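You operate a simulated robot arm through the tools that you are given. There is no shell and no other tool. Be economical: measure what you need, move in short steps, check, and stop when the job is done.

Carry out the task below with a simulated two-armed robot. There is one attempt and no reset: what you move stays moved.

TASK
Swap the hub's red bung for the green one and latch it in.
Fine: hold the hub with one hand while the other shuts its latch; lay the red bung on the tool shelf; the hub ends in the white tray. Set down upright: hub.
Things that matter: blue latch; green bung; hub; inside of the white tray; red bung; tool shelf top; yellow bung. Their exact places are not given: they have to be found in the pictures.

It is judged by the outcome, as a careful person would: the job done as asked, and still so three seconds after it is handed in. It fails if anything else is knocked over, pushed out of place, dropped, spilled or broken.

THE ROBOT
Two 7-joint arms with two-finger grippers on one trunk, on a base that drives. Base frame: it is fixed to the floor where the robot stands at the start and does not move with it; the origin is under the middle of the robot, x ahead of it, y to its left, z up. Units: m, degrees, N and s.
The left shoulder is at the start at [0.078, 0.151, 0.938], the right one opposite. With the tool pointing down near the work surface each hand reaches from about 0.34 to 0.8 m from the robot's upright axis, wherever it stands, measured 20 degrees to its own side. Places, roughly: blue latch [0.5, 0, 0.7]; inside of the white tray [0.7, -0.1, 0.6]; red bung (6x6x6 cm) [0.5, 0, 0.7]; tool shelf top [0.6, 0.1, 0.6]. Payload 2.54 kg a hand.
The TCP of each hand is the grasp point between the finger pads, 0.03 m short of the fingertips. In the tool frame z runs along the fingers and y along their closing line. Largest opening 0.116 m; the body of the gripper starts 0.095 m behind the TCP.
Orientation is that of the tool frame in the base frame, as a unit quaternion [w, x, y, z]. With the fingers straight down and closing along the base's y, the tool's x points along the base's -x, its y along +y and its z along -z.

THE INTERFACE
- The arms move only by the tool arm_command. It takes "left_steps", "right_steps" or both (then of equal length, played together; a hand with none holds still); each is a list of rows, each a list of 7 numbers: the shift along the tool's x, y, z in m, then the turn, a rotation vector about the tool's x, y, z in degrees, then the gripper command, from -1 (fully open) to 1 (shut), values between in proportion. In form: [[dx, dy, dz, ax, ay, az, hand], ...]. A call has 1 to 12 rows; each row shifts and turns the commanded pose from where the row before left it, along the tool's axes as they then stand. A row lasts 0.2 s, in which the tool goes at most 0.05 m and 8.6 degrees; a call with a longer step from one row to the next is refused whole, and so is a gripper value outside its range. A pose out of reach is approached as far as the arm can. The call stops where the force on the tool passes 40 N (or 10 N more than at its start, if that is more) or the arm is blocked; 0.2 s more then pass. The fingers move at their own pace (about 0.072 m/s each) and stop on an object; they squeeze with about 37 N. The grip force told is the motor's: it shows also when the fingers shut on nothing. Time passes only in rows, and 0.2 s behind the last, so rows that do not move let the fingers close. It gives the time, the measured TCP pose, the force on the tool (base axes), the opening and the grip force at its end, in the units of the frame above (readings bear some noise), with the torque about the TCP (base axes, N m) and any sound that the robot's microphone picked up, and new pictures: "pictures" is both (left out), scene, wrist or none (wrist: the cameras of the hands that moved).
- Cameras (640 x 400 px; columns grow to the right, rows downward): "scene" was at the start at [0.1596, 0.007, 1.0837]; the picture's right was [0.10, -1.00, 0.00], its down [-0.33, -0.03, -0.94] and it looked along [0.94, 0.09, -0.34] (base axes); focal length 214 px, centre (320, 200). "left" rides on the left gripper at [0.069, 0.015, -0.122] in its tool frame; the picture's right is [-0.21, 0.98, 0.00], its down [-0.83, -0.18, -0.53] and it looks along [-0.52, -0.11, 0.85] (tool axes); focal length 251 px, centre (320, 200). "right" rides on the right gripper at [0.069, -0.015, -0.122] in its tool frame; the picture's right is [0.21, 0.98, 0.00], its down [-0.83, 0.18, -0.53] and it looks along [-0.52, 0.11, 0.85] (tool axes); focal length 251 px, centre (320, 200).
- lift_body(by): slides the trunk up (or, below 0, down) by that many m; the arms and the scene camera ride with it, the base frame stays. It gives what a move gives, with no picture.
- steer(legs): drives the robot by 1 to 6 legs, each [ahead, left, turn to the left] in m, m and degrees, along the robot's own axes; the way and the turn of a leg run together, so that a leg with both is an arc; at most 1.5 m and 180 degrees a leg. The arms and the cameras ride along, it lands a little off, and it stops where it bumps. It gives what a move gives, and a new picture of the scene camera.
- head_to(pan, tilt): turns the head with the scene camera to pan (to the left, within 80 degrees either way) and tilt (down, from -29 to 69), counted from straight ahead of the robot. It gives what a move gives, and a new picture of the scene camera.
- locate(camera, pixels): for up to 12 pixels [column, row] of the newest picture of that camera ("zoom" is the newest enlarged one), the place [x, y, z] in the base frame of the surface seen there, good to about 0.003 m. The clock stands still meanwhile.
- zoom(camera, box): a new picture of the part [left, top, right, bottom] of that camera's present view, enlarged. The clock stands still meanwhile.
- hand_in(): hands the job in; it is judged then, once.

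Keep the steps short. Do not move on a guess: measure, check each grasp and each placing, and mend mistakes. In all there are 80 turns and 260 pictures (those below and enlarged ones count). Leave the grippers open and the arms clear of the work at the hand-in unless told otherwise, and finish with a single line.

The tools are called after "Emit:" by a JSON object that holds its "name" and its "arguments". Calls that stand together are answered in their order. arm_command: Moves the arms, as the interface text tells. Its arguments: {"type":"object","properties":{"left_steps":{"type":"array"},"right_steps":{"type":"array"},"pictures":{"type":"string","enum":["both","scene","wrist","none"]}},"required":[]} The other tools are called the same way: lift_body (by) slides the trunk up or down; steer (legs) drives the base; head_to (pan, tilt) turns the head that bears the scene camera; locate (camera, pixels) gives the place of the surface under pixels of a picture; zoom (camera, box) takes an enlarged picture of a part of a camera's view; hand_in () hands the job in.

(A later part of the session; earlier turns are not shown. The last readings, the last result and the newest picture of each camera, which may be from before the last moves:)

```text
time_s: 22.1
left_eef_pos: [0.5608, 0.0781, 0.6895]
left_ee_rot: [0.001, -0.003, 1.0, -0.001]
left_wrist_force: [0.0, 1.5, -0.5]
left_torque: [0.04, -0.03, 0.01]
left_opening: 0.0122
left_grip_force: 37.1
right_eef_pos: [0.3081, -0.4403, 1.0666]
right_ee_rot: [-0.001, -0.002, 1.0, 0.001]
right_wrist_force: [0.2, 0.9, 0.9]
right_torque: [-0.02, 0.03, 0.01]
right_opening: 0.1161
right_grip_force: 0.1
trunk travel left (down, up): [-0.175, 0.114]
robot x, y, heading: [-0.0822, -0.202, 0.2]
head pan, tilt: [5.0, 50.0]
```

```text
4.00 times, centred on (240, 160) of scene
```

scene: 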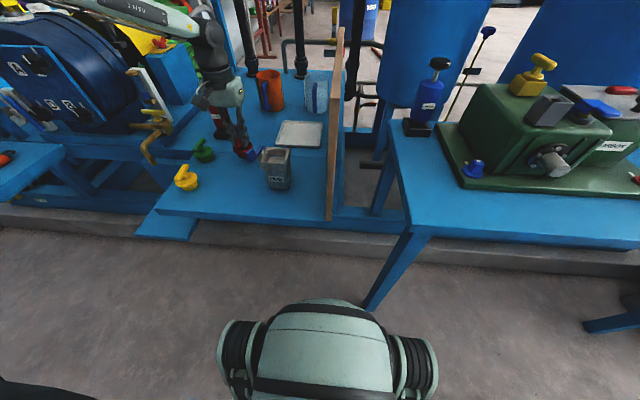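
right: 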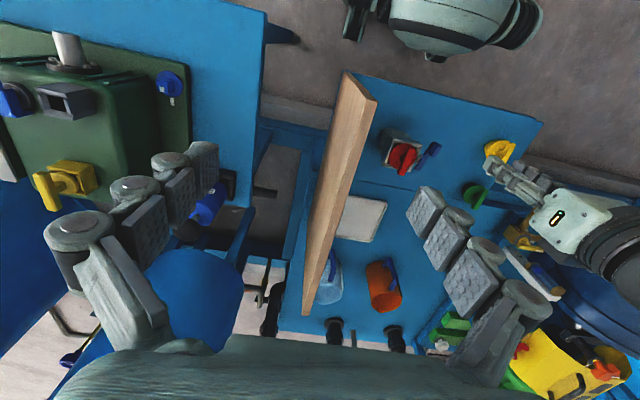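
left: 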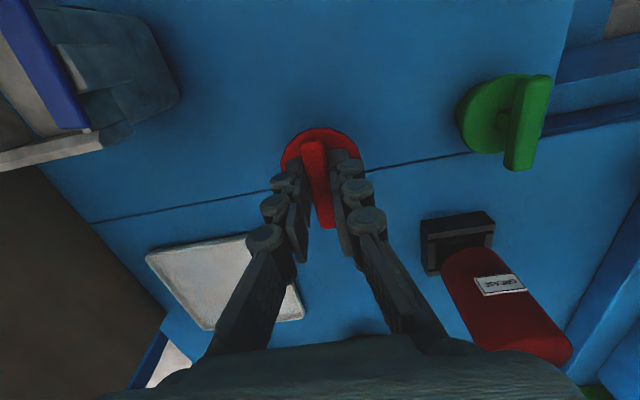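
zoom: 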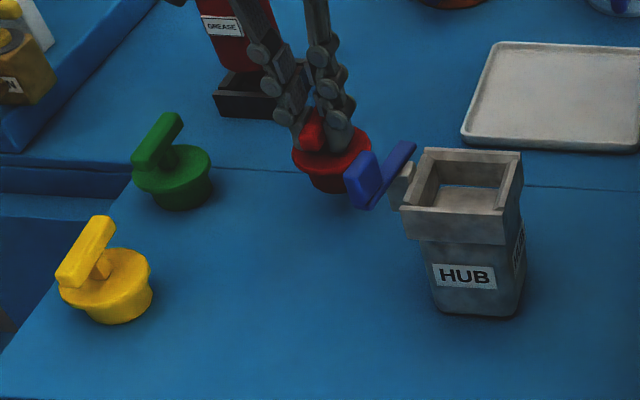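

It hangs level over a free spot. I lower it 2.2 cm to the surface, open and retreat upward.

Emit:
{"name": "arm_command", "arguments": {"left_steps": [[0, 0, 0.015, 0, 0, 0, 1], [0, 0, 0.0065, 0, 0, 0, 1], [0, 0, 0, 0, 0, 0, 1], [0, 0, 0, 0, 0, 0, 0.45], [0, 0, 0, 0, 0, 0, 0.45], [0, 0, 0, 0, 0, 0, 0.45], [0, 0, -0.02, 0, 0, 0, 0.45], [0, 0, -0.04, 0, 0, 0, 0.45], [0, 0, -0.04, 0, 0, 0, 0.45]]}}

Emit:
{"name": "zoom", "arguments": {"camera": "scene", "box": [180, 110, 300, 210]}}

Emit:
{"name": "locate", "arguments": {"camera": "zoom", "pixels": [[160, 130], [140, 162], [185, 165], [160, 180], [330, 110], [315, 145], [345, 160], [420, 165], [520, 155], [405, 205], [500, 215], [460, 195]]}}

```text
time_s: 24.1
left_eef_pos: [0.5613, 0.0781, 0.7688]
left_ee_rot: [0.0, -0.001, 1.0, 0.0]
left_wrist_force: [-0.1, 0.4, -0.5]
left_torque: [-0.01, -0.01, -0.03]
left_opening: 0.0321
left_grip_force: 0.1
right_eef_pos: [0.3083, -0.4414, 1.0648]
right_ee_rot: [-0.001, -0.002, 1.0, 0.001]
right_wrist_force: [0.4, -0.1, 0.9]
right_torque: [0.01, -0.01, -0.02]
right_opening: 0.1159
right_grip_force: 0.2
trunk travel left (down, up): [-0.175, 0.114]
robot x, y, heading: [-0.0791, -0.2027, 0.2]
head pan, tilt: [5.0, 50.0]
```

scene: 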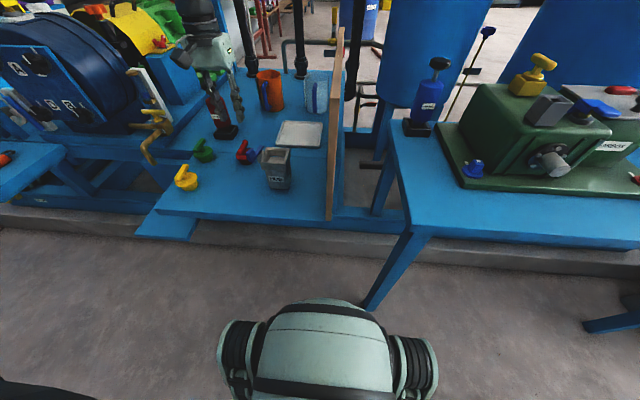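
left: 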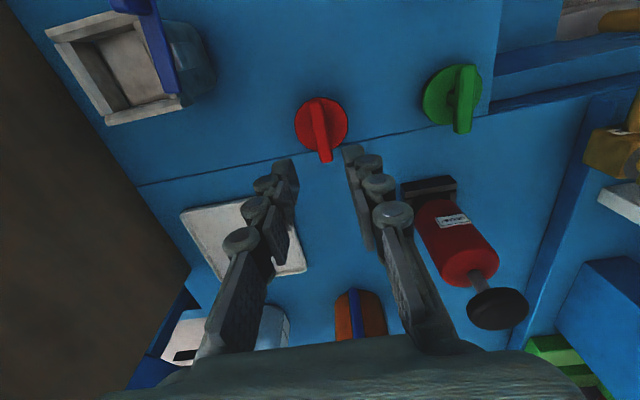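

```text
4.00 times, centred on (240, 160) of scene
```

zoom: 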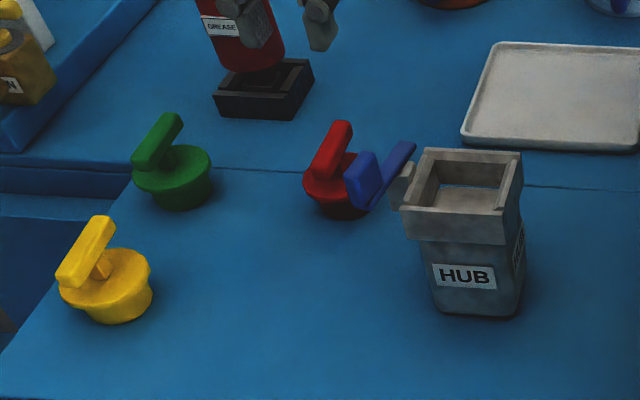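

```text
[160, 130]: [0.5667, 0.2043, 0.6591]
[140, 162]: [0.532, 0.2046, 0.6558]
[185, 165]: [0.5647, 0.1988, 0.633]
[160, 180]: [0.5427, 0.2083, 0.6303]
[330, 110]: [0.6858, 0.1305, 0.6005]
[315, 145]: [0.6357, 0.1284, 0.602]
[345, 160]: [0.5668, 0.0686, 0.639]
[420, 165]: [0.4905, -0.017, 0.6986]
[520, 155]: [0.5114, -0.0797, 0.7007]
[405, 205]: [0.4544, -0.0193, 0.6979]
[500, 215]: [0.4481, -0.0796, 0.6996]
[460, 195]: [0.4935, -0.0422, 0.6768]
```

Red is down and upright. Next, over the green bung at (0.5585, 0.206).

Emit:
{"name": "arm_command", "arguments": {"left_steps": [[0.001, 0.043, 0, 0, 0, 0, 0.45], [0.001, 0.043, 0, 0, 0, 0, 0.45], [0.001, 0.042, 0, 0, 0, 0, 0.45], [0, 0, 0.03, 0, 0, 0, 0.45], [0, 0, 0, 0, 0, 0, 0.45]]}}

Emit:
{"name": "zoom", "arguments": {"camera": "left", "box": [250, 60, 390, 190]}}

```text
time_s: 25.3
left_eef_pos: [0.558, 0.2067, 0.7373]
left_ee_rot: [0.001, -0.002, 1.0, -0.002]
left_wrist_force: [-0.4, -1.4, -0.4]
left_torque: [-0.01, 0.0, 0.0]
left_opening: 0.0318
left_grip_force: 0.1
right_eef_pos: [0.308, -0.4412, 1.0648]
right_ee_rot: [0.0, -0.002, 1.0, 0.002]
right_wrist_force: [-0.2, 0.1, -0.2]
right_torque: [0.02, -0.01, -0.02]
right_opening: 0.1161
right_grip_force: 0.0
trunk travel left (down, up): [-0.175, 0.114]
robot x, y, heading: [-0.0816, -0.2056, 0.2]
head pan, tilt: [5.0, 50.0]
```

scene: 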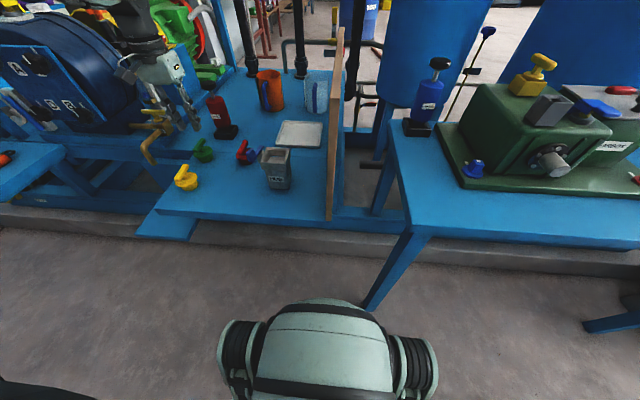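
left: 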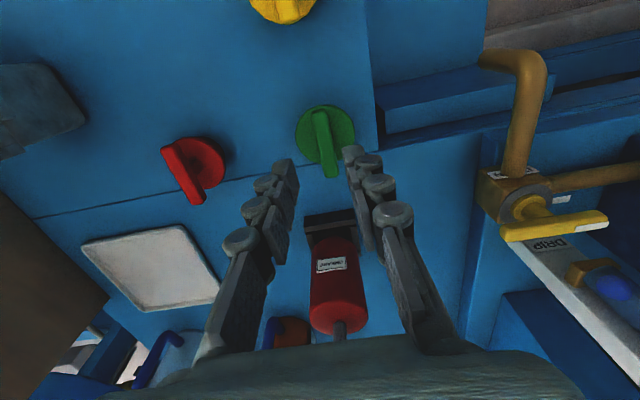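

```text
3.08 times, centred on (320, 125) of left
```

zoom: 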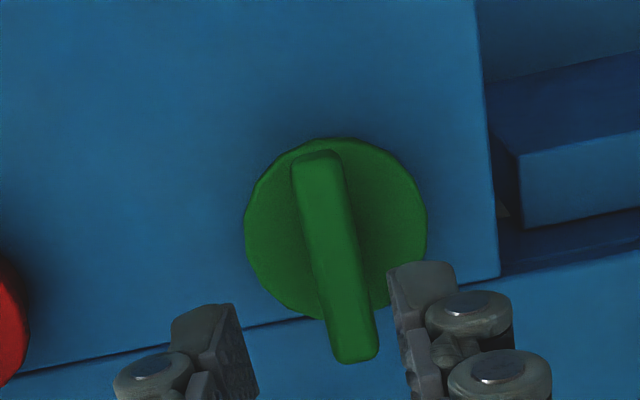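

Emit:
{"name": "locate", "arguments": {"camera": "zoom", "pixels": [[315, 165], [335, 240], [357, 350], [290, 200], [380, 200], [330, 300]]}}

Emit:
{"name": "arm_command", "arguments": {"left_steps": [[0, -0.0005, 0.03, 0, 0, 0, 0.45], [0, 0, 0.03, 0, 0, 0, 0.45], [0, 0, 0.01, 0, 0, 0, 0.45], [0, 0, 0, 0, 0, 0, 0.45]], "pictures": "wrist"}}

```text
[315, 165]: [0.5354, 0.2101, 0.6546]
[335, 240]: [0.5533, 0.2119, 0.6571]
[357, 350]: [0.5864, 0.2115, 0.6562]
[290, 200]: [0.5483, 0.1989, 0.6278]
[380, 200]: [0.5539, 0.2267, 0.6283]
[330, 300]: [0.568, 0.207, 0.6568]
```

```text
time_s: 26.3
left_eef_pos: [0.5577, 0.2055, 0.6679]
left_ee_rot: [0.0, -0.002, 1.0, -0.001]
left_wrist_force: [-0.6, -0.1, 0.4]
left_torque: [0.03, -0.02, 0.02]
left_opening: 0.032
left_grip_force: 0.1
right_eef_pos: [0.3083, -0.4419, 1.0648]
right_ee_rot: [0.0, -0.002, 1.0, 0.001]
right_wrist_force: [-0.1, -0.9, 0.4]
right_torque: [-0.03, -0.02, 0.0]
right_opening: 0.1162
right_grip_force: 0.1
trunk travel left (down, up): [-0.175, 0.114]
robot x, y, heading: [-0.0806, -0.2027, 0.4]
head pan, tilt: [5.0, 50.0]
```

left: 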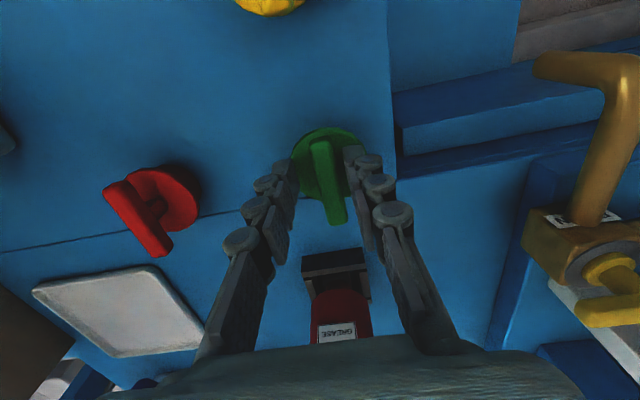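

Astride the green fin; I close and lift.

Emit:
{"name": "arm_command", "arguments": {"left_steps": [[0, 0, 0, 0, 0, 0, 1], [0, 0, 0, 0, 0, 0, 1], [0, 0, 0, 0, 0, 0, 1], [0, 0, -0.03, 0, 0, 0, 1], [0, 0, -0.045, 0, 0, 0, 1], [0, 0, -0.045, 0, 0, 0, 1], [0, 0, -0.025, 0, 0, 0, 1], [0, 0, 0, 0, 0, 0, 1]]}}

Emit:
{"name": "zoom", "arguments": {"camera": "left", "box": [250, 90, 390, 250]}}

```text
time_s: 28.1
left_eef_pos: [0.5579, 0.2091, 0.8144]
left_ee_rot: [0.0, -0.002, 1.0, -0.001]
left_wrist_force: [-0.1, -0.6, -1.0]
left_torque: [-0.02, 0.0, -0.01]
left_opening: 0.0123
left_grip_force: 37.0
right_eef_pos: [0.3088, -0.4419, 1.0661]
right_ee_rot: [0.0, -0.002, 1.0, 0.001]
right_wrist_force: [-0.6, -0.1, -0.2]
right_torque: [0.01, -0.01, 0.02]
right_opening: 0.1159
right_grip_force: 0.1
trunk travel left (down, up): [-0.175, 0.114]
robot x, y, heading: [-0.0802, -0.2012, -0.1]
head pan, tilt: [5.0, 50.0]
```

scene: 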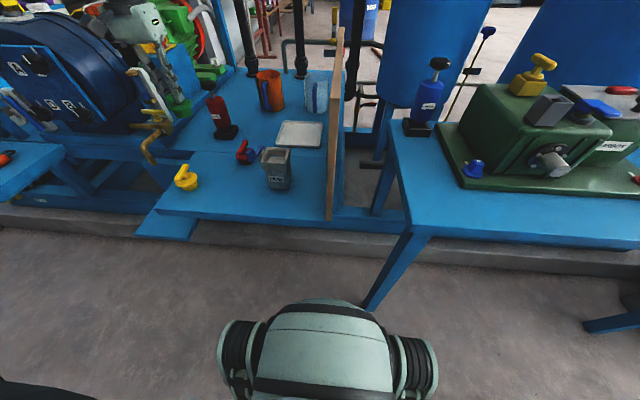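
left: 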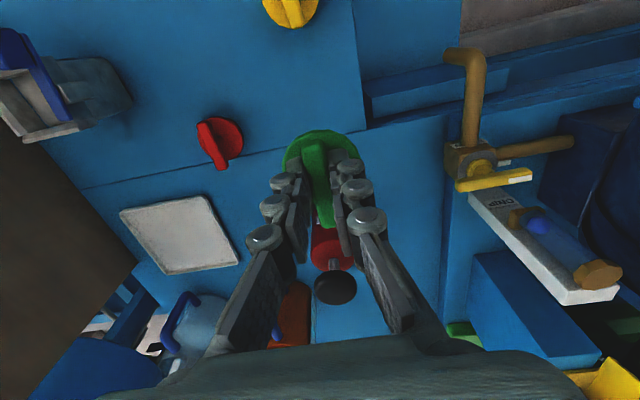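

```text
2.50 times, centred on (320, 170) of left
```

zoom: 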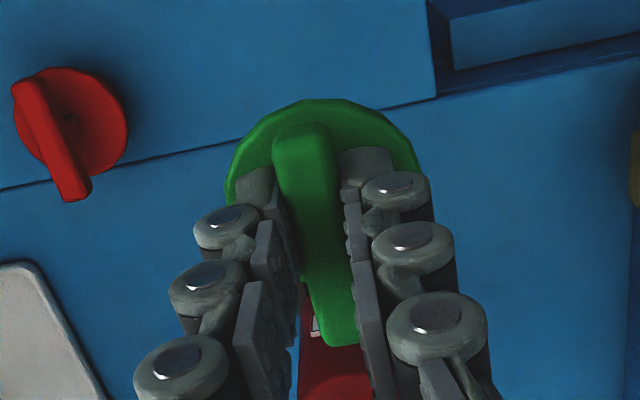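

Gripped. I carry it over the hub at z≈0.815 and check the alignment before inserting.

Emit:
{"name": "arm_command", "arguments": {"left_steps": [[0.0137, -0.0428, 0, 0, 0, 0, 1], [0.0137, -0.0428, 0, 0, 0, 0, 1], [0.0137, -0.0428, 0, 0, 0, 0, 1], [0.0137, -0.0428, 0, 0, 0, 0, 1], [0.0137, -0.0428, 0, 0, 0, 0, 1], [0.0135, -0.0425, 0, 0, 0, 0, 1], [0, 0, 0.03, 0, 0, 0, 1], [0, 0, 0, 0, 0, 0, 1]]}}

Emit:
{"name": "zoom", "arguments": {"camera": "scene", "box": [235, 120, 325, 200]}}

Emit:
{"name": "locate", "arguments": {"camera": "zoom", "pixels": [[170, 175], [220, 120], [340, 160], [370, 140], [210, 205], [350, 210], [250, 110]]}}

Emit:
{"name": "zoom", "arguments": {"camera": "left", "box": [250, 60, 390, 220]}}

```text
time_s: 29.9
left_eef_pos: [0.4737, -0.0492, 0.782]
left_ee_rot: [0.0, -0.003, 1.0, -0.001]
left_wrist_force: [0.4, 0.4, -0.7]
left_torque: [-0.01, -0.03, 0.0]
left_opening: 0.0126
left_grip_force: 37.1
right_eef_pos: [0.3085, -0.442, 1.0644]
right_ee_rot: [-0.001, -0.002, 1.0, 0.001]
right_wrist_force: [-0.7, 0.8, 0.1]
right_torque: [0.01, 0.0, 0.01]
right_opening: 0.1162
right_grip_force: 0.0
trunk travel left (down, up): [-0.175, 0.114]
robot x, y, heading: [-0.0788, -0.2013, 0.2]
head pan, tilt: [5.0, 50.0]
```

scene: 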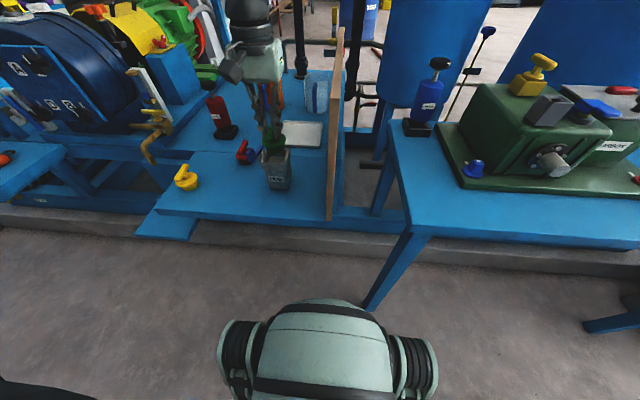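
left: 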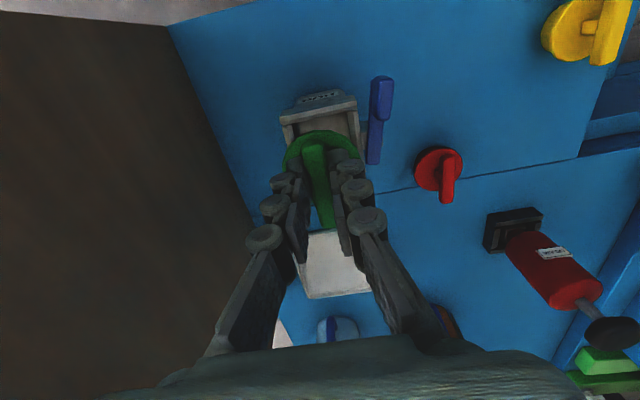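

```text
5.00 times, centred on (280, 160) of scene
```

zoom: 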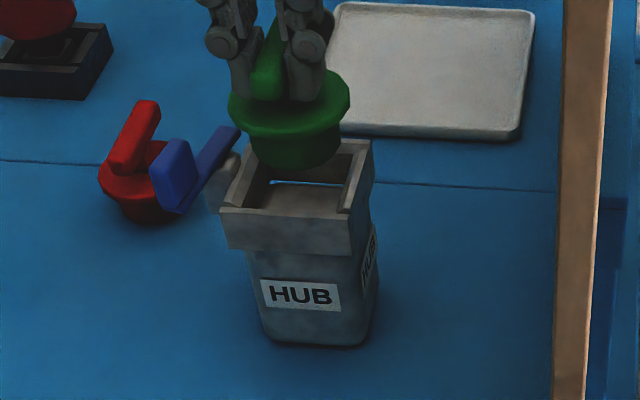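

```text
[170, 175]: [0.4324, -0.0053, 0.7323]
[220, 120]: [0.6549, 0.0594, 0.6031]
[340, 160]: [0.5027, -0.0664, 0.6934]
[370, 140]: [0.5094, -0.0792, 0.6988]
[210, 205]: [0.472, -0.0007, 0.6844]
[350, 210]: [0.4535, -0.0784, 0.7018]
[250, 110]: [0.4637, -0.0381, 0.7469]
```

```text
2.50 times, centred on (320, 140) of left
```

zoom: 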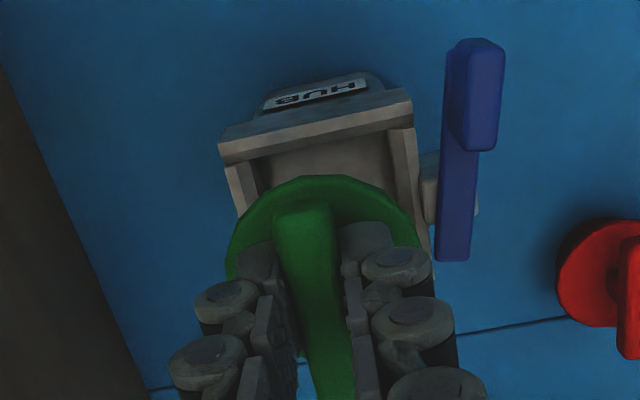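

I correct by (+3, +1.5 mm) and lower gently in small steps to just short of seat.

Emit:
{"name": "arm_command", "arguments": {"left_steps": [[-0.003, 0.0015, 0, 0, 0, 0, 1], [0, 0, 0.012, 0, 0, 0, 1], [0, 0, 0.01, 0, 0, 0, 1], [0, 0, 0.008, 0, 0, 0, 1], [0, 0, 0, 0, 0, 0, 1]]}}

Emit:
{"name": "zoom", "arguments": {"camera": "scene", "box": [235, 120, 325, 200]}}

Emit:
{"name": "zoom", "arguments": {"camera": "left", "box": [250, 60, 390, 220]}}

```text
time_s: 31.1
left_eef_pos: [0.4777, -0.0478, 0.7497]
left_ee_rot: [-0.003, -0.001, 1.0, 0.0]
left_wrist_force: [-1.3, -0.5, -0.9]
left_torque: [-0.02, 0.11, 0.01]
left_opening: 0.0123
left_grip_force: 36.2
right_eef_pos: [0.3097, -0.442, 1.0638]
right_ee_rot: [0.0, -0.001, 1.0, 0.0]
right_wrist_force: [-0.3, -0.7, -0.9]
right_torque: [-0.01, 0.04, -0.01]
right_opening: 0.1157
right_grip_force: 0.0
trunk travel left (down, up): [-0.175, 0.114]
robot x, y, heading: [-0.0829, -0.2021, -0.0]
head pan, tilt: [5.0, 50.0]
```

scene: 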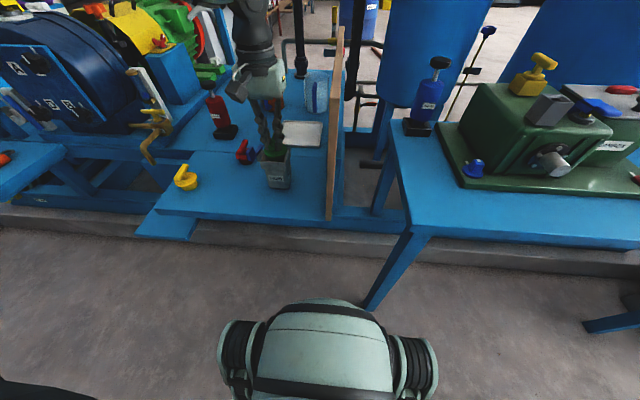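
left: 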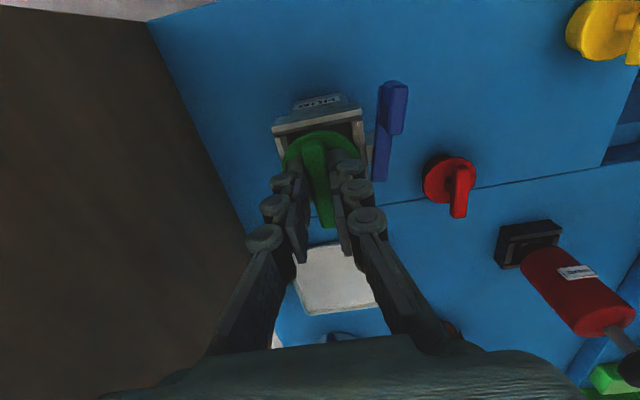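

```text
5.00 times, centred on (280, 160) of scene
```

zoom: 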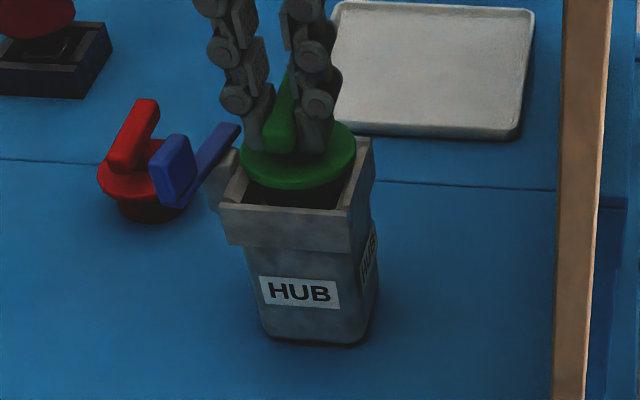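

```text
2.50 times, centred on (320, 140) of left
```

zoom: 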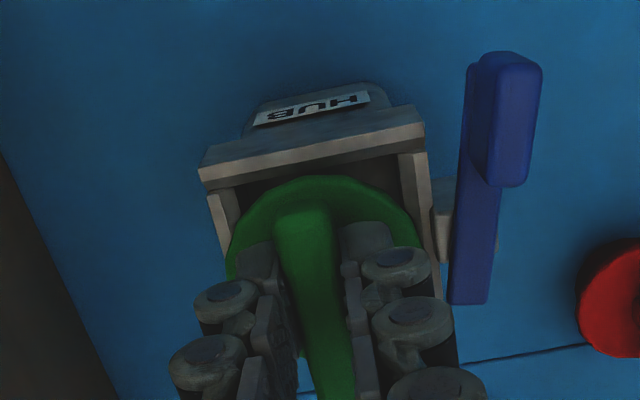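

A slight sideways contact (-1.3 N in x): I shift 2.5 mm back toward the robot and lower the last centimetre.

Emit:
{"name": "arm_command", "arguments": {"left_steps": [[0.0025, 0, 0, 0, 0, 0, 1], [0, 0, 0.005, 0, 0, 0, 1], [0, 0, 0.005, 0, 0, 0, 1], [0, 0, 0.002, 0, 0, 0, 1], [0, 0, 0, 0, 0, 0, 1]]}}

Emit:
{"name": "zoom", "arguments": {"camera": "scene", "box": [235, 120, 325, 200]}}

```text
time_s: 32.3
left_eef_pos: [0.475, -0.048, 0.7418]
left_ee_rot: [0.002, -0.003, 1.0, -0.001]
left_wrist_force: [0.7, 3.6, 3.8]
left_torque: [0.13, -0.1, 0.08]
left_opening: 0.0124
left_grip_force: 37.1
right_eef_pos: [0.3068, -0.4416, 1.0652]
right_ee_rot: [0.0, -0.002, 1.0, 0.0]
right_wrist_force: [0.4, 0.2, 0.6]
right_torque: [-0.03, -0.03, -0.01]
right_opening: 0.1158
right_grip_force: 0.1
trunk travel left (down, up): [-0.175, 0.114]
robot x, y, heading: [-0.0854, -0.2028, 0.4]
head pan, tilt: [5.0, 50.0]
```

scene: 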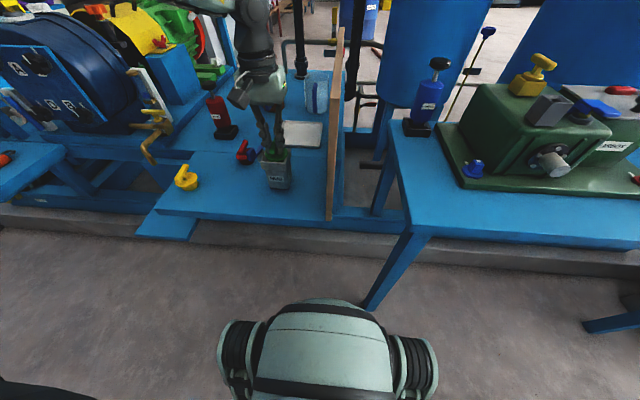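
left: 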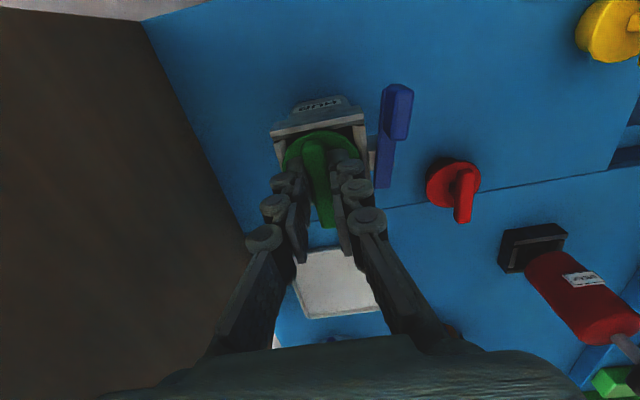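

```text
5.00 times, centred on (280, 160) of scene
```

zoom: 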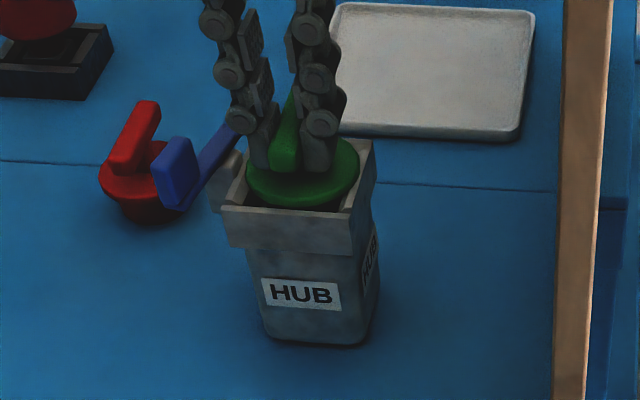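

3.8 N up and 3.6 N in +y: the plug rubs the -y wall. I shift +2 mm in y and press slightly.

Emit:
{"name": "arm_command", "arguments": {"left_steps": [[0, 0.002, -0.001, 0, 0, 0, 1], [0, 0, 0.002, 0, 0, 0, 1], [0, 0, 0.002, 0, 0, 0, 1], [0, 0, 0, 0, 0, 0, 1]], "pictures": "none"}}

Emit:
{"name": "zoom", "arguments": {"camera": "left", "box": [250, 60, 390, 220]}}

```text
time_s: 33.3
left_eef_pos: [0.4753, -0.0472, 0.7418]
left_ee_rot: [0.003, -0.002, 1.0, 0.0]
left_wrist_force: [-3.0, 2.0, 24.3]
left_torque: [0.12, -0.14, 0.02]
left_opening: 0.0126
left_grip_force: 37.1
right_eef_pos: [0.307, -0.4421, 1.066]
right_ee_rot: [0.001, -0.001, 1.0, 0.001]
right_wrist_force: [-0.9, -0.1, -0.2]
right_torque: [0.01, 0.02, 0.02]
right_opening: 0.1159
right_grip_force: 0.1
trunk travel left (down, up): [-0.175, 0.114]
robot x, y, heading: [-0.0835, -0.2037, 0.2]
head pan, tilt: [5.0, 50.0]
```

```text
2.50 times, centred on (320, 140) of left
```

zoom: 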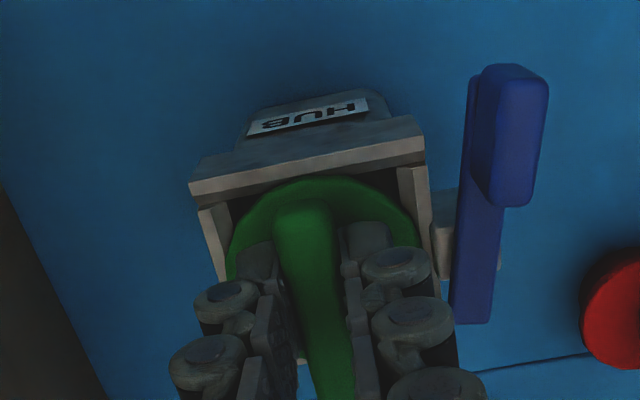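

24 N upward: it has bottomed, at or very near the seat. I ease off, release, rise, and measure the cap height against the red's 0.705.

Emit:
{"name": "arm_command", "arguments": {"left_steps": [[0, 0, -0.002, 0, 0, 0, 1], [0, 0, 0, 0, 0, 0, 0.45], [0, 0, 0, 0, 0, 0, 0.45], [0, 0, 0, 0, 0, 0, 0.45], [0, 0, -0.03, 0, 0, 0, 0.45], [0, 0, -0.04, 0, 0, 0, 0.45], [0.04, 0, -0.02, 0, 0, 0, 0.45], [0.04, 0, 0, 0, 0, 0, 0.45]]}}

Emit:
{"name": "zoom", "arguments": {"camera": "scene", "box": [245, 130, 315, 195]}}

Emit:
{"name": "locate", "arguments": {"camera": "zoom", "pixels": [[260, 180], [290, 225], [330, 215], [355, 170], [280, 135], [265, 165], [283, 105], [345, 195], [170, 210], [350, 130], [140, 170], [210, 120]]}}

```text
time_s: 35.1
left_eef_pos: [0.3972, -0.0464, 0.8318]
left_ee_rot: [0.001, -0.002, 1.0, -0.001]
left_wrist_force: [1.0, 0.0, -0.3]
left_torque: [0.01, -0.02, -0.01]
left_opening: 0.0317
left_grip_force: 0.1
right_eef_pos: [0.3081, -0.4417, 1.0645]
right_ee_rot: [0.0, -0.002, 1.0, 0.0]
right_wrist_force: [0.5, -0.4, -0.1]
right_torque: [0.0, 0.01, -0.04]
right_opening: 0.1158
right_grip_force: 0.1
trunk travel left (down, up): [-0.175, 0.114]
robot x, y, heading: [-0.0798, -0.2065, 0.7]
head pan, tilt: [5.0, 50.0]
```

scene: 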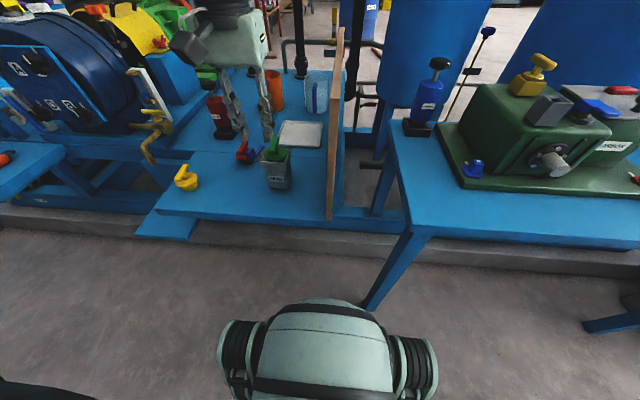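
left: 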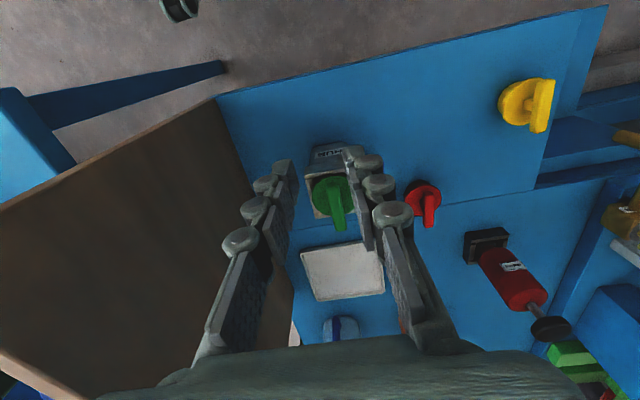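

```text
6.15 times, centred on (280, 162) of scene
```

zoom: 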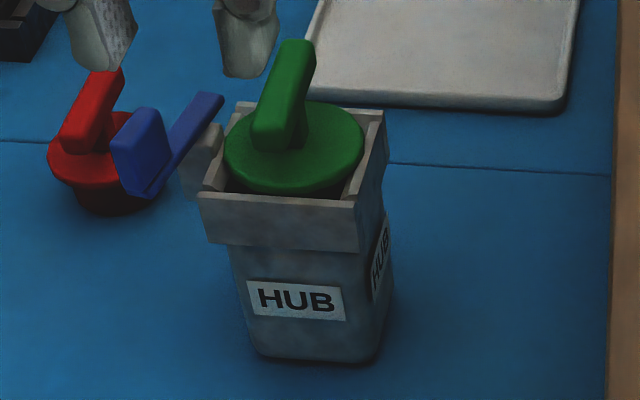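

```text
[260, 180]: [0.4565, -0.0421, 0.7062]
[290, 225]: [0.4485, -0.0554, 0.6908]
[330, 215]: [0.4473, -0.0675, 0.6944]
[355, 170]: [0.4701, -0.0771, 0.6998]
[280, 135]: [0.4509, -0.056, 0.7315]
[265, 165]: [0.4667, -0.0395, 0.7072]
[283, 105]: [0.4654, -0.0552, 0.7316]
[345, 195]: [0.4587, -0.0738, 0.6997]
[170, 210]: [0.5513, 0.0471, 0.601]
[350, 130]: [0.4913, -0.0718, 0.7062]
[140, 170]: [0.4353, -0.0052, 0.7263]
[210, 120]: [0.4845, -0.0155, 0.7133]
```

The cap sits at 0.706, the same as the red one, and the hub has not moved. For the two-handed step I drive so the hub is near the middle, forward 0.07 m and left 0.18 m.

Emit:
{"name": "steer", "arguments": {"legs": [[0.07, 0.18, 0]]}}

```text
time_s: 37.5
left_eef_pos: [0.4678, 0.1309, 0.8297]
left_ee_rot: [-0.001, 0.0, 1.0, -0.001]
left_wrist_force: [0.1, -0.2, 0.1]
left_torque: [0.02, -0.06, 0.0]
left_opening: 0.0323
left_grip_force: 0.0
right_eef_pos: [0.3747, -0.2644, 1.0634]
right_ee_rot: [0.001, 0.0, 1.0, 0.001]
right_wrist_force: [0.7, 0.2, 0.1]
right_torque: [-0.04, 0.01, 0.02]
right_opening: 0.116
right_grip_force: 0.0
trunk travel left (down, up): [-0.175, 0.114]
robot x, y, heading: [-0.0099, -0.0229, -0.2]
head pan, tilt: [5.0, 50.0]
```

scene: 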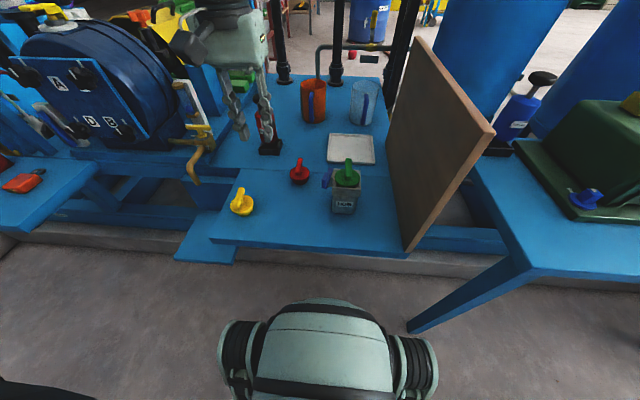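

I measure the board's faces and top, then test turning the right wrist 90° (so its fingers close along x) at a safe height.

Emit:
{"name": "locate", "arguments": {"camera": "scene", "pixels": [[490, 133], [460, 90], [425, 42], [407, 240], [400, 150], [440, 130], [404, 120]]}}

Emit:
{"name": "arm_command", "arguments": {"right_steps": [[0, 0, 0, 0, 0, 8.5, -1], [0, 0, 0, 0, 0, 8.5, -1], [0, 0, 0, 0, 0, 8.5, -1], [0, 0, 0, 0, 0, 8.5, -1], [0, 0, 0, 0, 0, 8.5, -1], [0, 0, 0, 0, 0, 8.5, -1], [0, 0, 0, 0, 0, 8.5, -1], [0, 0, 0, 0, 0, 8.5, -1], [0, 0, 0, 0, 0, 8.5, -1], [0, 0, 0, 0, 0, 8.5, -1], [0, 0, 0, 0, 0, 5, -1], [0, 0, 0, 0, 0, 0, -1]], "pictures": "scene"}}

```text
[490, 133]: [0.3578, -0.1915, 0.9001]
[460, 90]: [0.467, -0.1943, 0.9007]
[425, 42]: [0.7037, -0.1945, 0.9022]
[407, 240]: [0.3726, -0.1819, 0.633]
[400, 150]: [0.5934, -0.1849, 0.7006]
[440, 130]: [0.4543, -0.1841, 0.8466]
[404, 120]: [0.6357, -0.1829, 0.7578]
```

```text
time_s: 40.1
left_eef_pos: [0.4676, 0.1309, 0.8317]
left_ee_rot: [0.0, -0.001, 1.0, -0.001]
left_wrist_force: [-0.7, -0.6, 0.9]
left_torque: [0.01, 0.02, 0.01]
left_opening: 0.0317
left_grip_force: 0.1
right_eef_pos: [0.3766, -0.2642, 1.0652]
right_ee_rot: [-0.001, 0.709, 0.706, 0.0]
right_wrist_force: [0.1, -0.1, -0.2]
right_torque: [0.0, 0.0, 0.02]
right_opening: 0.1157
right_grip_force: 0.0
trunk travel left (down, up): [-0.175, 0.114]
robot x, y, heading: [-0.0148, -0.0221, -0.2]
head pan, tilt: [5.0, 50.0]
```

scene: 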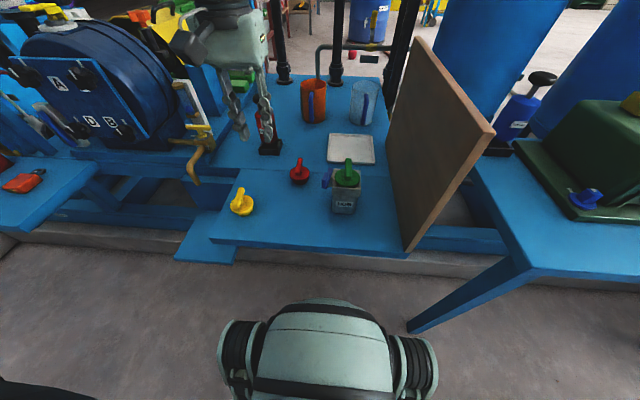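

The right wrist turns fine. The board's face is at y=-0.184 and its top at 0.90. I bring the right hand over the board to (0.479,-0.10,1.03) and tilt it 12° so its fingers lean toward +y.

Emit:
{"name": "arm_command", "arguments": {"right_steps": [[0.033, 0.0204, 0.007, 0, 0, 0, -1], [0.033, 0.0204, 0.007, 0, 0, 0, -1], [0.033, 0.0204, 0.007, 0, 0, 0, -1], [0.033, 0.0204, 0.007, 0, 0, 0, -1], [0.033, 0.0204, 0.007, 0, 0, 0, -1], [0, 0, 0, 0, 6, 0, -1], [0, 0, 0, 0, 6, 0, -1], [0, 0, 0, 0, 0, 0, -1]]}}

```text
time_s: 41.9
left_eef_pos: [0.4671, 0.1294, 0.8314]
left_ee_rot: [0.0, 0.0, 1.0, -0.001]
left_wrist_force: [0.5, -0.2, 0.4]
left_torque: [0.0, -0.01, -0.01]
left_opening: 0.0319
left_grip_force: 0.1
right_eef_pos: [0.4782, -0.1001, 1.0295]
right_ee_rot: [-0.074, 0.704, 0.703, 0.074]
right_wrist_force: [-0.1, 1.0, -0.1]
right_torque: [0.02, 0.01, 0.0]
right_opening: 0.116
right_grip_force: 0.1
trunk travel left (down, up): [-0.175, 0.114]
robot x, y, heading: [-0.0137, -0.0227, -0.2]
head pan, tilt: [5.0, 50.0]
```

scene: 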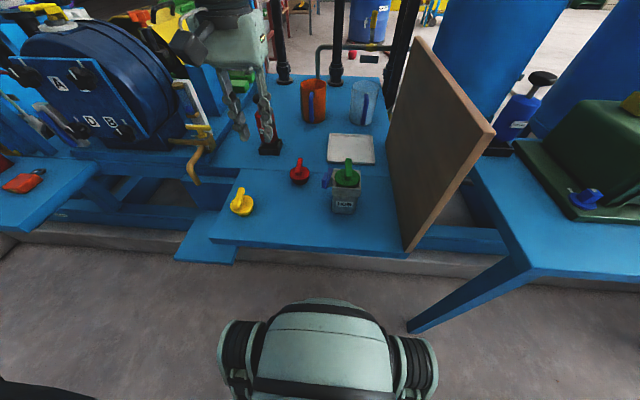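
right: 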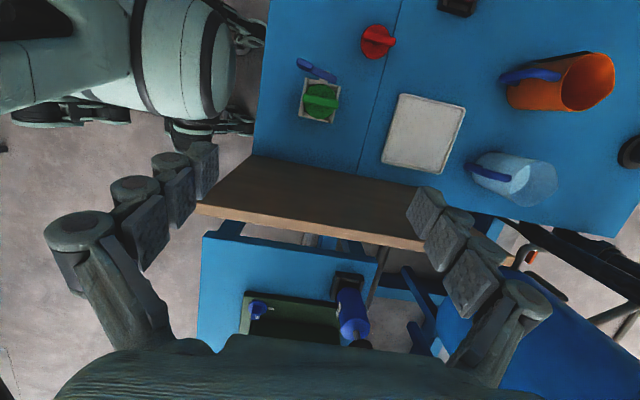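

Reach is fine. I lower it in stages to about z 0.80.

Emit:
{"name": "arm_command", "arguments": {"right_steps": [[-0.0047, 0, 0.046, 0, 0, 0, -1], [-0.0047, 0, 0.046, 0, 0, 0, -1], [-0.0047, 0, 0.046, 0, 0, 0, -1], [-0.0047, 0, 0.046, 0, 0, 0, -1], [-0.0047, 0, 0.046, 0, 0, 0, -1], [0, 0, 0, 0, 0, 0, -1]]}}

```text
time_s: 43.3
left_eef_pos: [0.4677, 0.1308, 0.8313]
left_ee_rot: [0.0, 0.0, 1.0, 0.0]
left_wrist_force: [1.2, -0.6, 0.0]
left_torque: [0.02, 0.01, 0.0]
left_opening: 0.0319
left_grip_force: 0.0
right_eef_pos: [0.4775, -0.0746, 0.8002]
right_ee_rot: [-0.074, 0.703, 0.703, 0.076]
right_wrist_force: [-0.3, 0.8, 0.0]
right_torque: [-0.01, 0.01, 0.02]
right_opening: 0.1163
right_grip_force: 0.1
trunk travel left (down, up): [-0.175, 0.114]
robot x, y, heading: [-0.0135, -0.0191, 0.1]
head pan, tilt: [5.0, 50.0]
```

scene: 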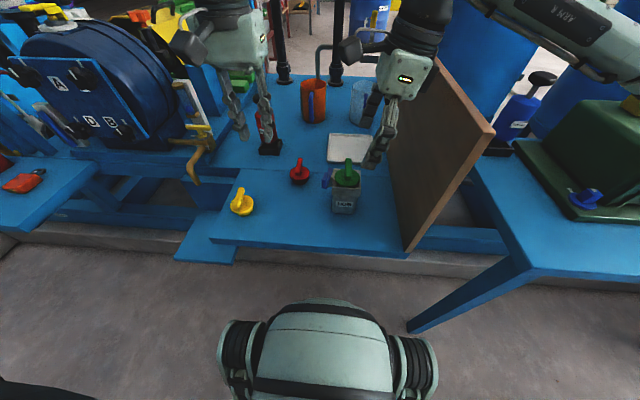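
right: 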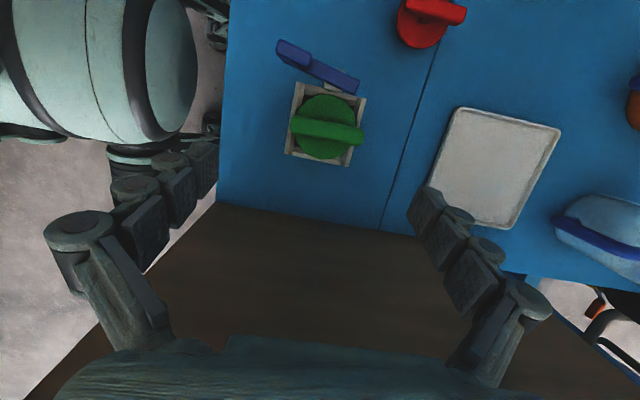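

The forearm passes above the board; I measure its underside before lowering further.

Emit:
{"name": "locate", "arguments": {"camera": "scene", "pixels": [[440, 55], [420, 40], [480, 8], [520, 40], [560, 65], [600, 80], [620, 40], [435, 65], [408, 70], [345, 50]]}}

Emit:
{"name": "zoom", "arguments": {"camera": "scene", "box": [330, 0, 640, 200]}}

```text
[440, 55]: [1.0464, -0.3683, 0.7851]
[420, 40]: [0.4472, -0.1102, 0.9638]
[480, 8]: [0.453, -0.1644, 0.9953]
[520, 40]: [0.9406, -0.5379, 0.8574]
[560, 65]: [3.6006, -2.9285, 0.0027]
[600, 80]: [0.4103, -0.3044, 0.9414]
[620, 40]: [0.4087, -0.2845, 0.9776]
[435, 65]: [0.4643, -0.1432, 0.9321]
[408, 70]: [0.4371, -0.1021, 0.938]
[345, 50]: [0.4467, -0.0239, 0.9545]
```

```text
2.00 times, centred on (485, 100) of scene
```

zoom: 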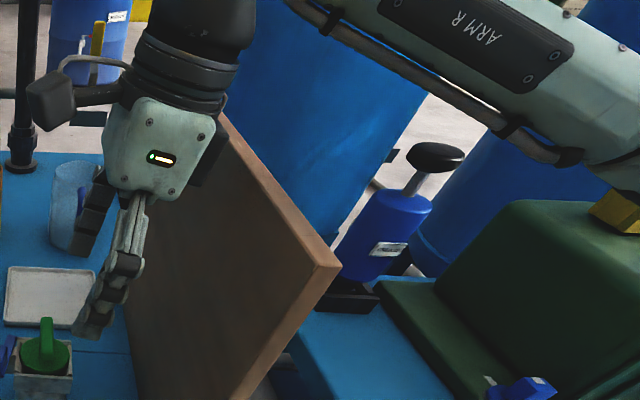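

The forearm slopes down outward and would meet the board. I raise the trunk by 0.11 m so that the elbow is higher, then lower the hand again.

Emit:
{"name": "lift_body", "arguments": {"by": 0.113}}

Emit:
{"name": "arm_command", "arguments": {"right_steps": [[-0.0047, 0, 0.045, 0, 0, 0, -1], [-0.0047, 0, 0.045, 0, 0, 0, -1], [-0.002, 0, 0.02, 0, 0, 0, -1], [0, 0, 0, 0, 0, 0, -1]]}}

Emit:
{"name": "zoom", "arguments": {"camera": "scene", "box": [330, 0, 640, 200]}}

```text
time_s: 44.7
left_eef_pos: [0.4679, 0.1309, 0.9433]
left_ee_rot: [-0.001, 0.0, 1.0, 0.0]
left_wrist_force: [-0.3, -0.1, -0.3]
left_torque: [-0.01, -0.02, 0.0]
left_opening: 0.0318
left_grip_force: 0.0
right_eef_pos: [0.4786, -0.0736, 0.914]
right_ee_rot: [-0.074, 0.704, 0.703, 0.074]
right_wrist_force: [-0.4, 0.3, 0.1]
right_torque: [0.0, -0.04, -0.03]
right_opening: 0.1162
right_grip_force: 0.1
trunk travel left (down, up): [-0.288, 0.001]
robot x, y, heading: [-0.0136, -0.0225, -0.2]
head pan, tilt: [5.0, 50.0]
```

```text
time_s: 45.7
left_eef_pos: [0.4672, 0.1311, 0.9438]
left_ee_rot: [0.0, 0.0, 1.0, -0.001]
left_wrist_force: [-1.0, 0.7, -0.3]
left_torque: [-0.03, 0.04, -0.03]
left_opening: 0.0321
left_grip_force: 0.2
right_eef_pos: [0.4783, -0.0646, 0.8041]
right_ee_rot: [-0.074, 0.704, 0.703, 0.075]
right_wrist_force: [-0.8, 0.6, -0.3]
right_torque: [0.02, 0.01, -0.03]
right_opening: 0.116
right_grip_force: 0.0
trunk travel left (down, up): [-0.288, 0.001]
robot x, y, heading: [-0.0119, -0.0249, -0.1]
head pan, tilt: [5.0, 50.0]
```

scene: 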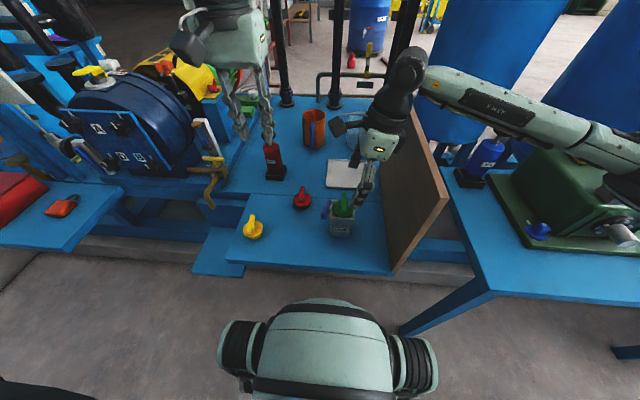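
right: 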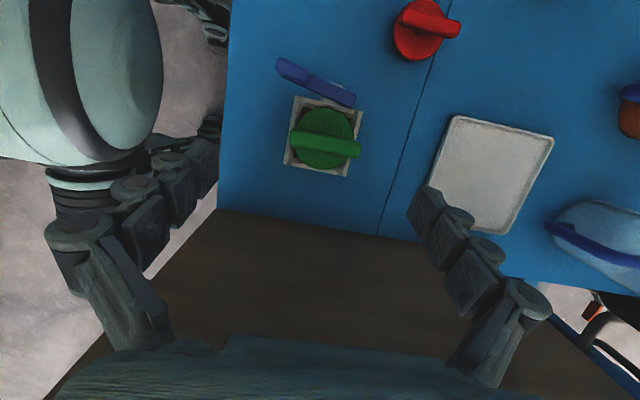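

```text
2.00 times, centred on (485, 100) of scene
```

zoom: 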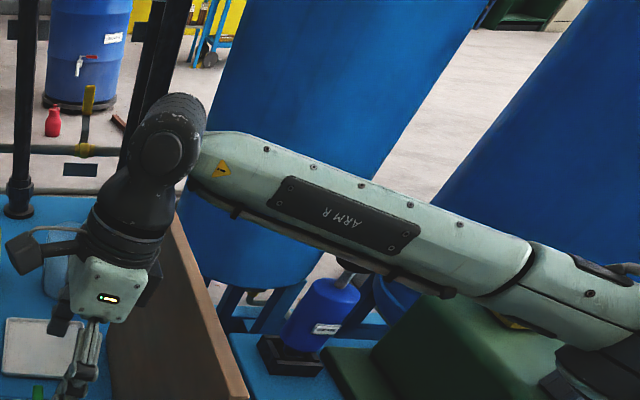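

Emit:
{"name": "locate", "arguments": {"camera": "scene", "pixels": [[440, 85], [445, 100], [470, 100], [480, 118], [530, 125], [545, 142], [590, 140], [600, 165], [400, 80], [378, 145], [395, 130], [415, 60]]}}

```text
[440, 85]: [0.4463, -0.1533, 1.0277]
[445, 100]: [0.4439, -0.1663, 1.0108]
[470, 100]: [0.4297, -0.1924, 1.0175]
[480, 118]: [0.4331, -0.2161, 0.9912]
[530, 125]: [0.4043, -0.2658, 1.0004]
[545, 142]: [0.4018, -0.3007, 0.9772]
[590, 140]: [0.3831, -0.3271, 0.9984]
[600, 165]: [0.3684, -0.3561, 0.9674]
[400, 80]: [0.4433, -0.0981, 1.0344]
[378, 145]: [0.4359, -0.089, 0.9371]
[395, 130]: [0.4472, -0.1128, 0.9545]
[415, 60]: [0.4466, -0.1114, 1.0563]
```

The forearm would still hit the board at the holding height. New plan: the left hand grips the hub (closing along x), lifts it, turns it 180° so its latch faces right, and sets it down away from the board, still held; the right hand then shuts the latch. First the right hand goes back up and aside, while the left wrist tests its yaw range (to +90°).

Emit:
{"name": "arm_command", "arguments": {"right_steps": [[0, 0, -0.045, 0, 0, 0, -1], [0, 0, -0.045, 0, 0, 0, -1], [0, 0, -0.045, 0, 0, 0, -1], [0, 0, -0.045, 0, 0, 0, -1], [0, 0, -0.045, 0, 0, 0, -1], [0, 0, -0.045, 0, 0, 0, -1], [-0.035, -0.02, -0.01, 0, 0, 0, -1], [-0.035, -0.02, -0.01, 0, 0, 0, -1], [-0.035, -0.02, 0, 0, 0, 0, -1], [0, 0, 0, 0, 0, 0, 0], [0, 0, 0, 0, 0, 0, 1], [0, 0, 0, 0, 0, 0, 1]], "left_steps": [[0, 0, 0, 0, 0, 8.5, -1], [0, 0, 0, 0, 0, 8.5, -1], [0, 0, 0, 0, 0, 8.5, -1], [0, 0, 0, 0, 0, 8.5, -1], [0, 0, 0, 0, 0, 8.5, -1], [0, 0, 0, 0, 0, 8.5, -1], [0, 0, 0, 0, 0, 8.5, -1], [0, 0, 0, 0, 0, 8.5, -1], [0, 0, 0, 0, 0, 8.5, -1], [0, 0, 0, 0, 0, 8.5, -1], [0, 0, 0, 0, 0, 5, -1], [0, 0, 0, 0, 0, 0, -1]], "pictures": "scene"}}

```text
time_s: 48.3
left_eef_pos: [0.3191, 0.0281, 0.937]
left_ee_rot: [0.002, 0.706, 0.708, 0.002]
left_wrist_force: [0.4, 0.4, 0.4]
left_torque: [-0.02, -0.02, 0.01]
left_opening: 0.1161
left_grip_force: 0.1
left hand out of reach, approached as far as the arm can: row 7, 8, 9, 10, 11
right_eef_pos: [0.4187, -0.2268, 1.0625]
right_ee_rot: [-0.075, 0.703, 0.703, 0.075]
right_wrist_force: [0.2, 0.1, -0.2]
right_torque: [0.0, -0.02, 0.0]
right_opening: 0.0137
right_grip_force: 2.7
trunk travel left (down, up): [-0.288, 0.001]
robot x, y, heading: [-0.0143, -0.0217, -0.2]
head pan, tilt: [5.0, 50.0]
```

scene: 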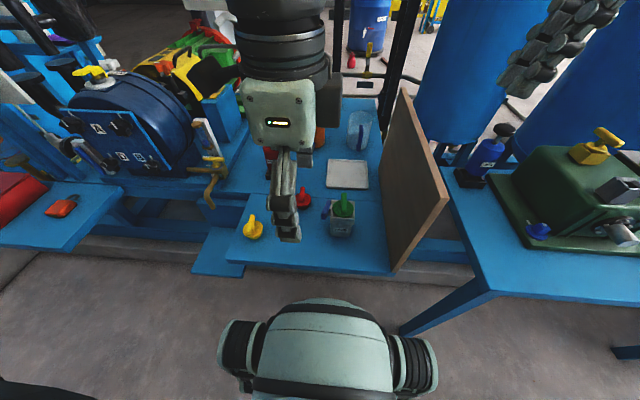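

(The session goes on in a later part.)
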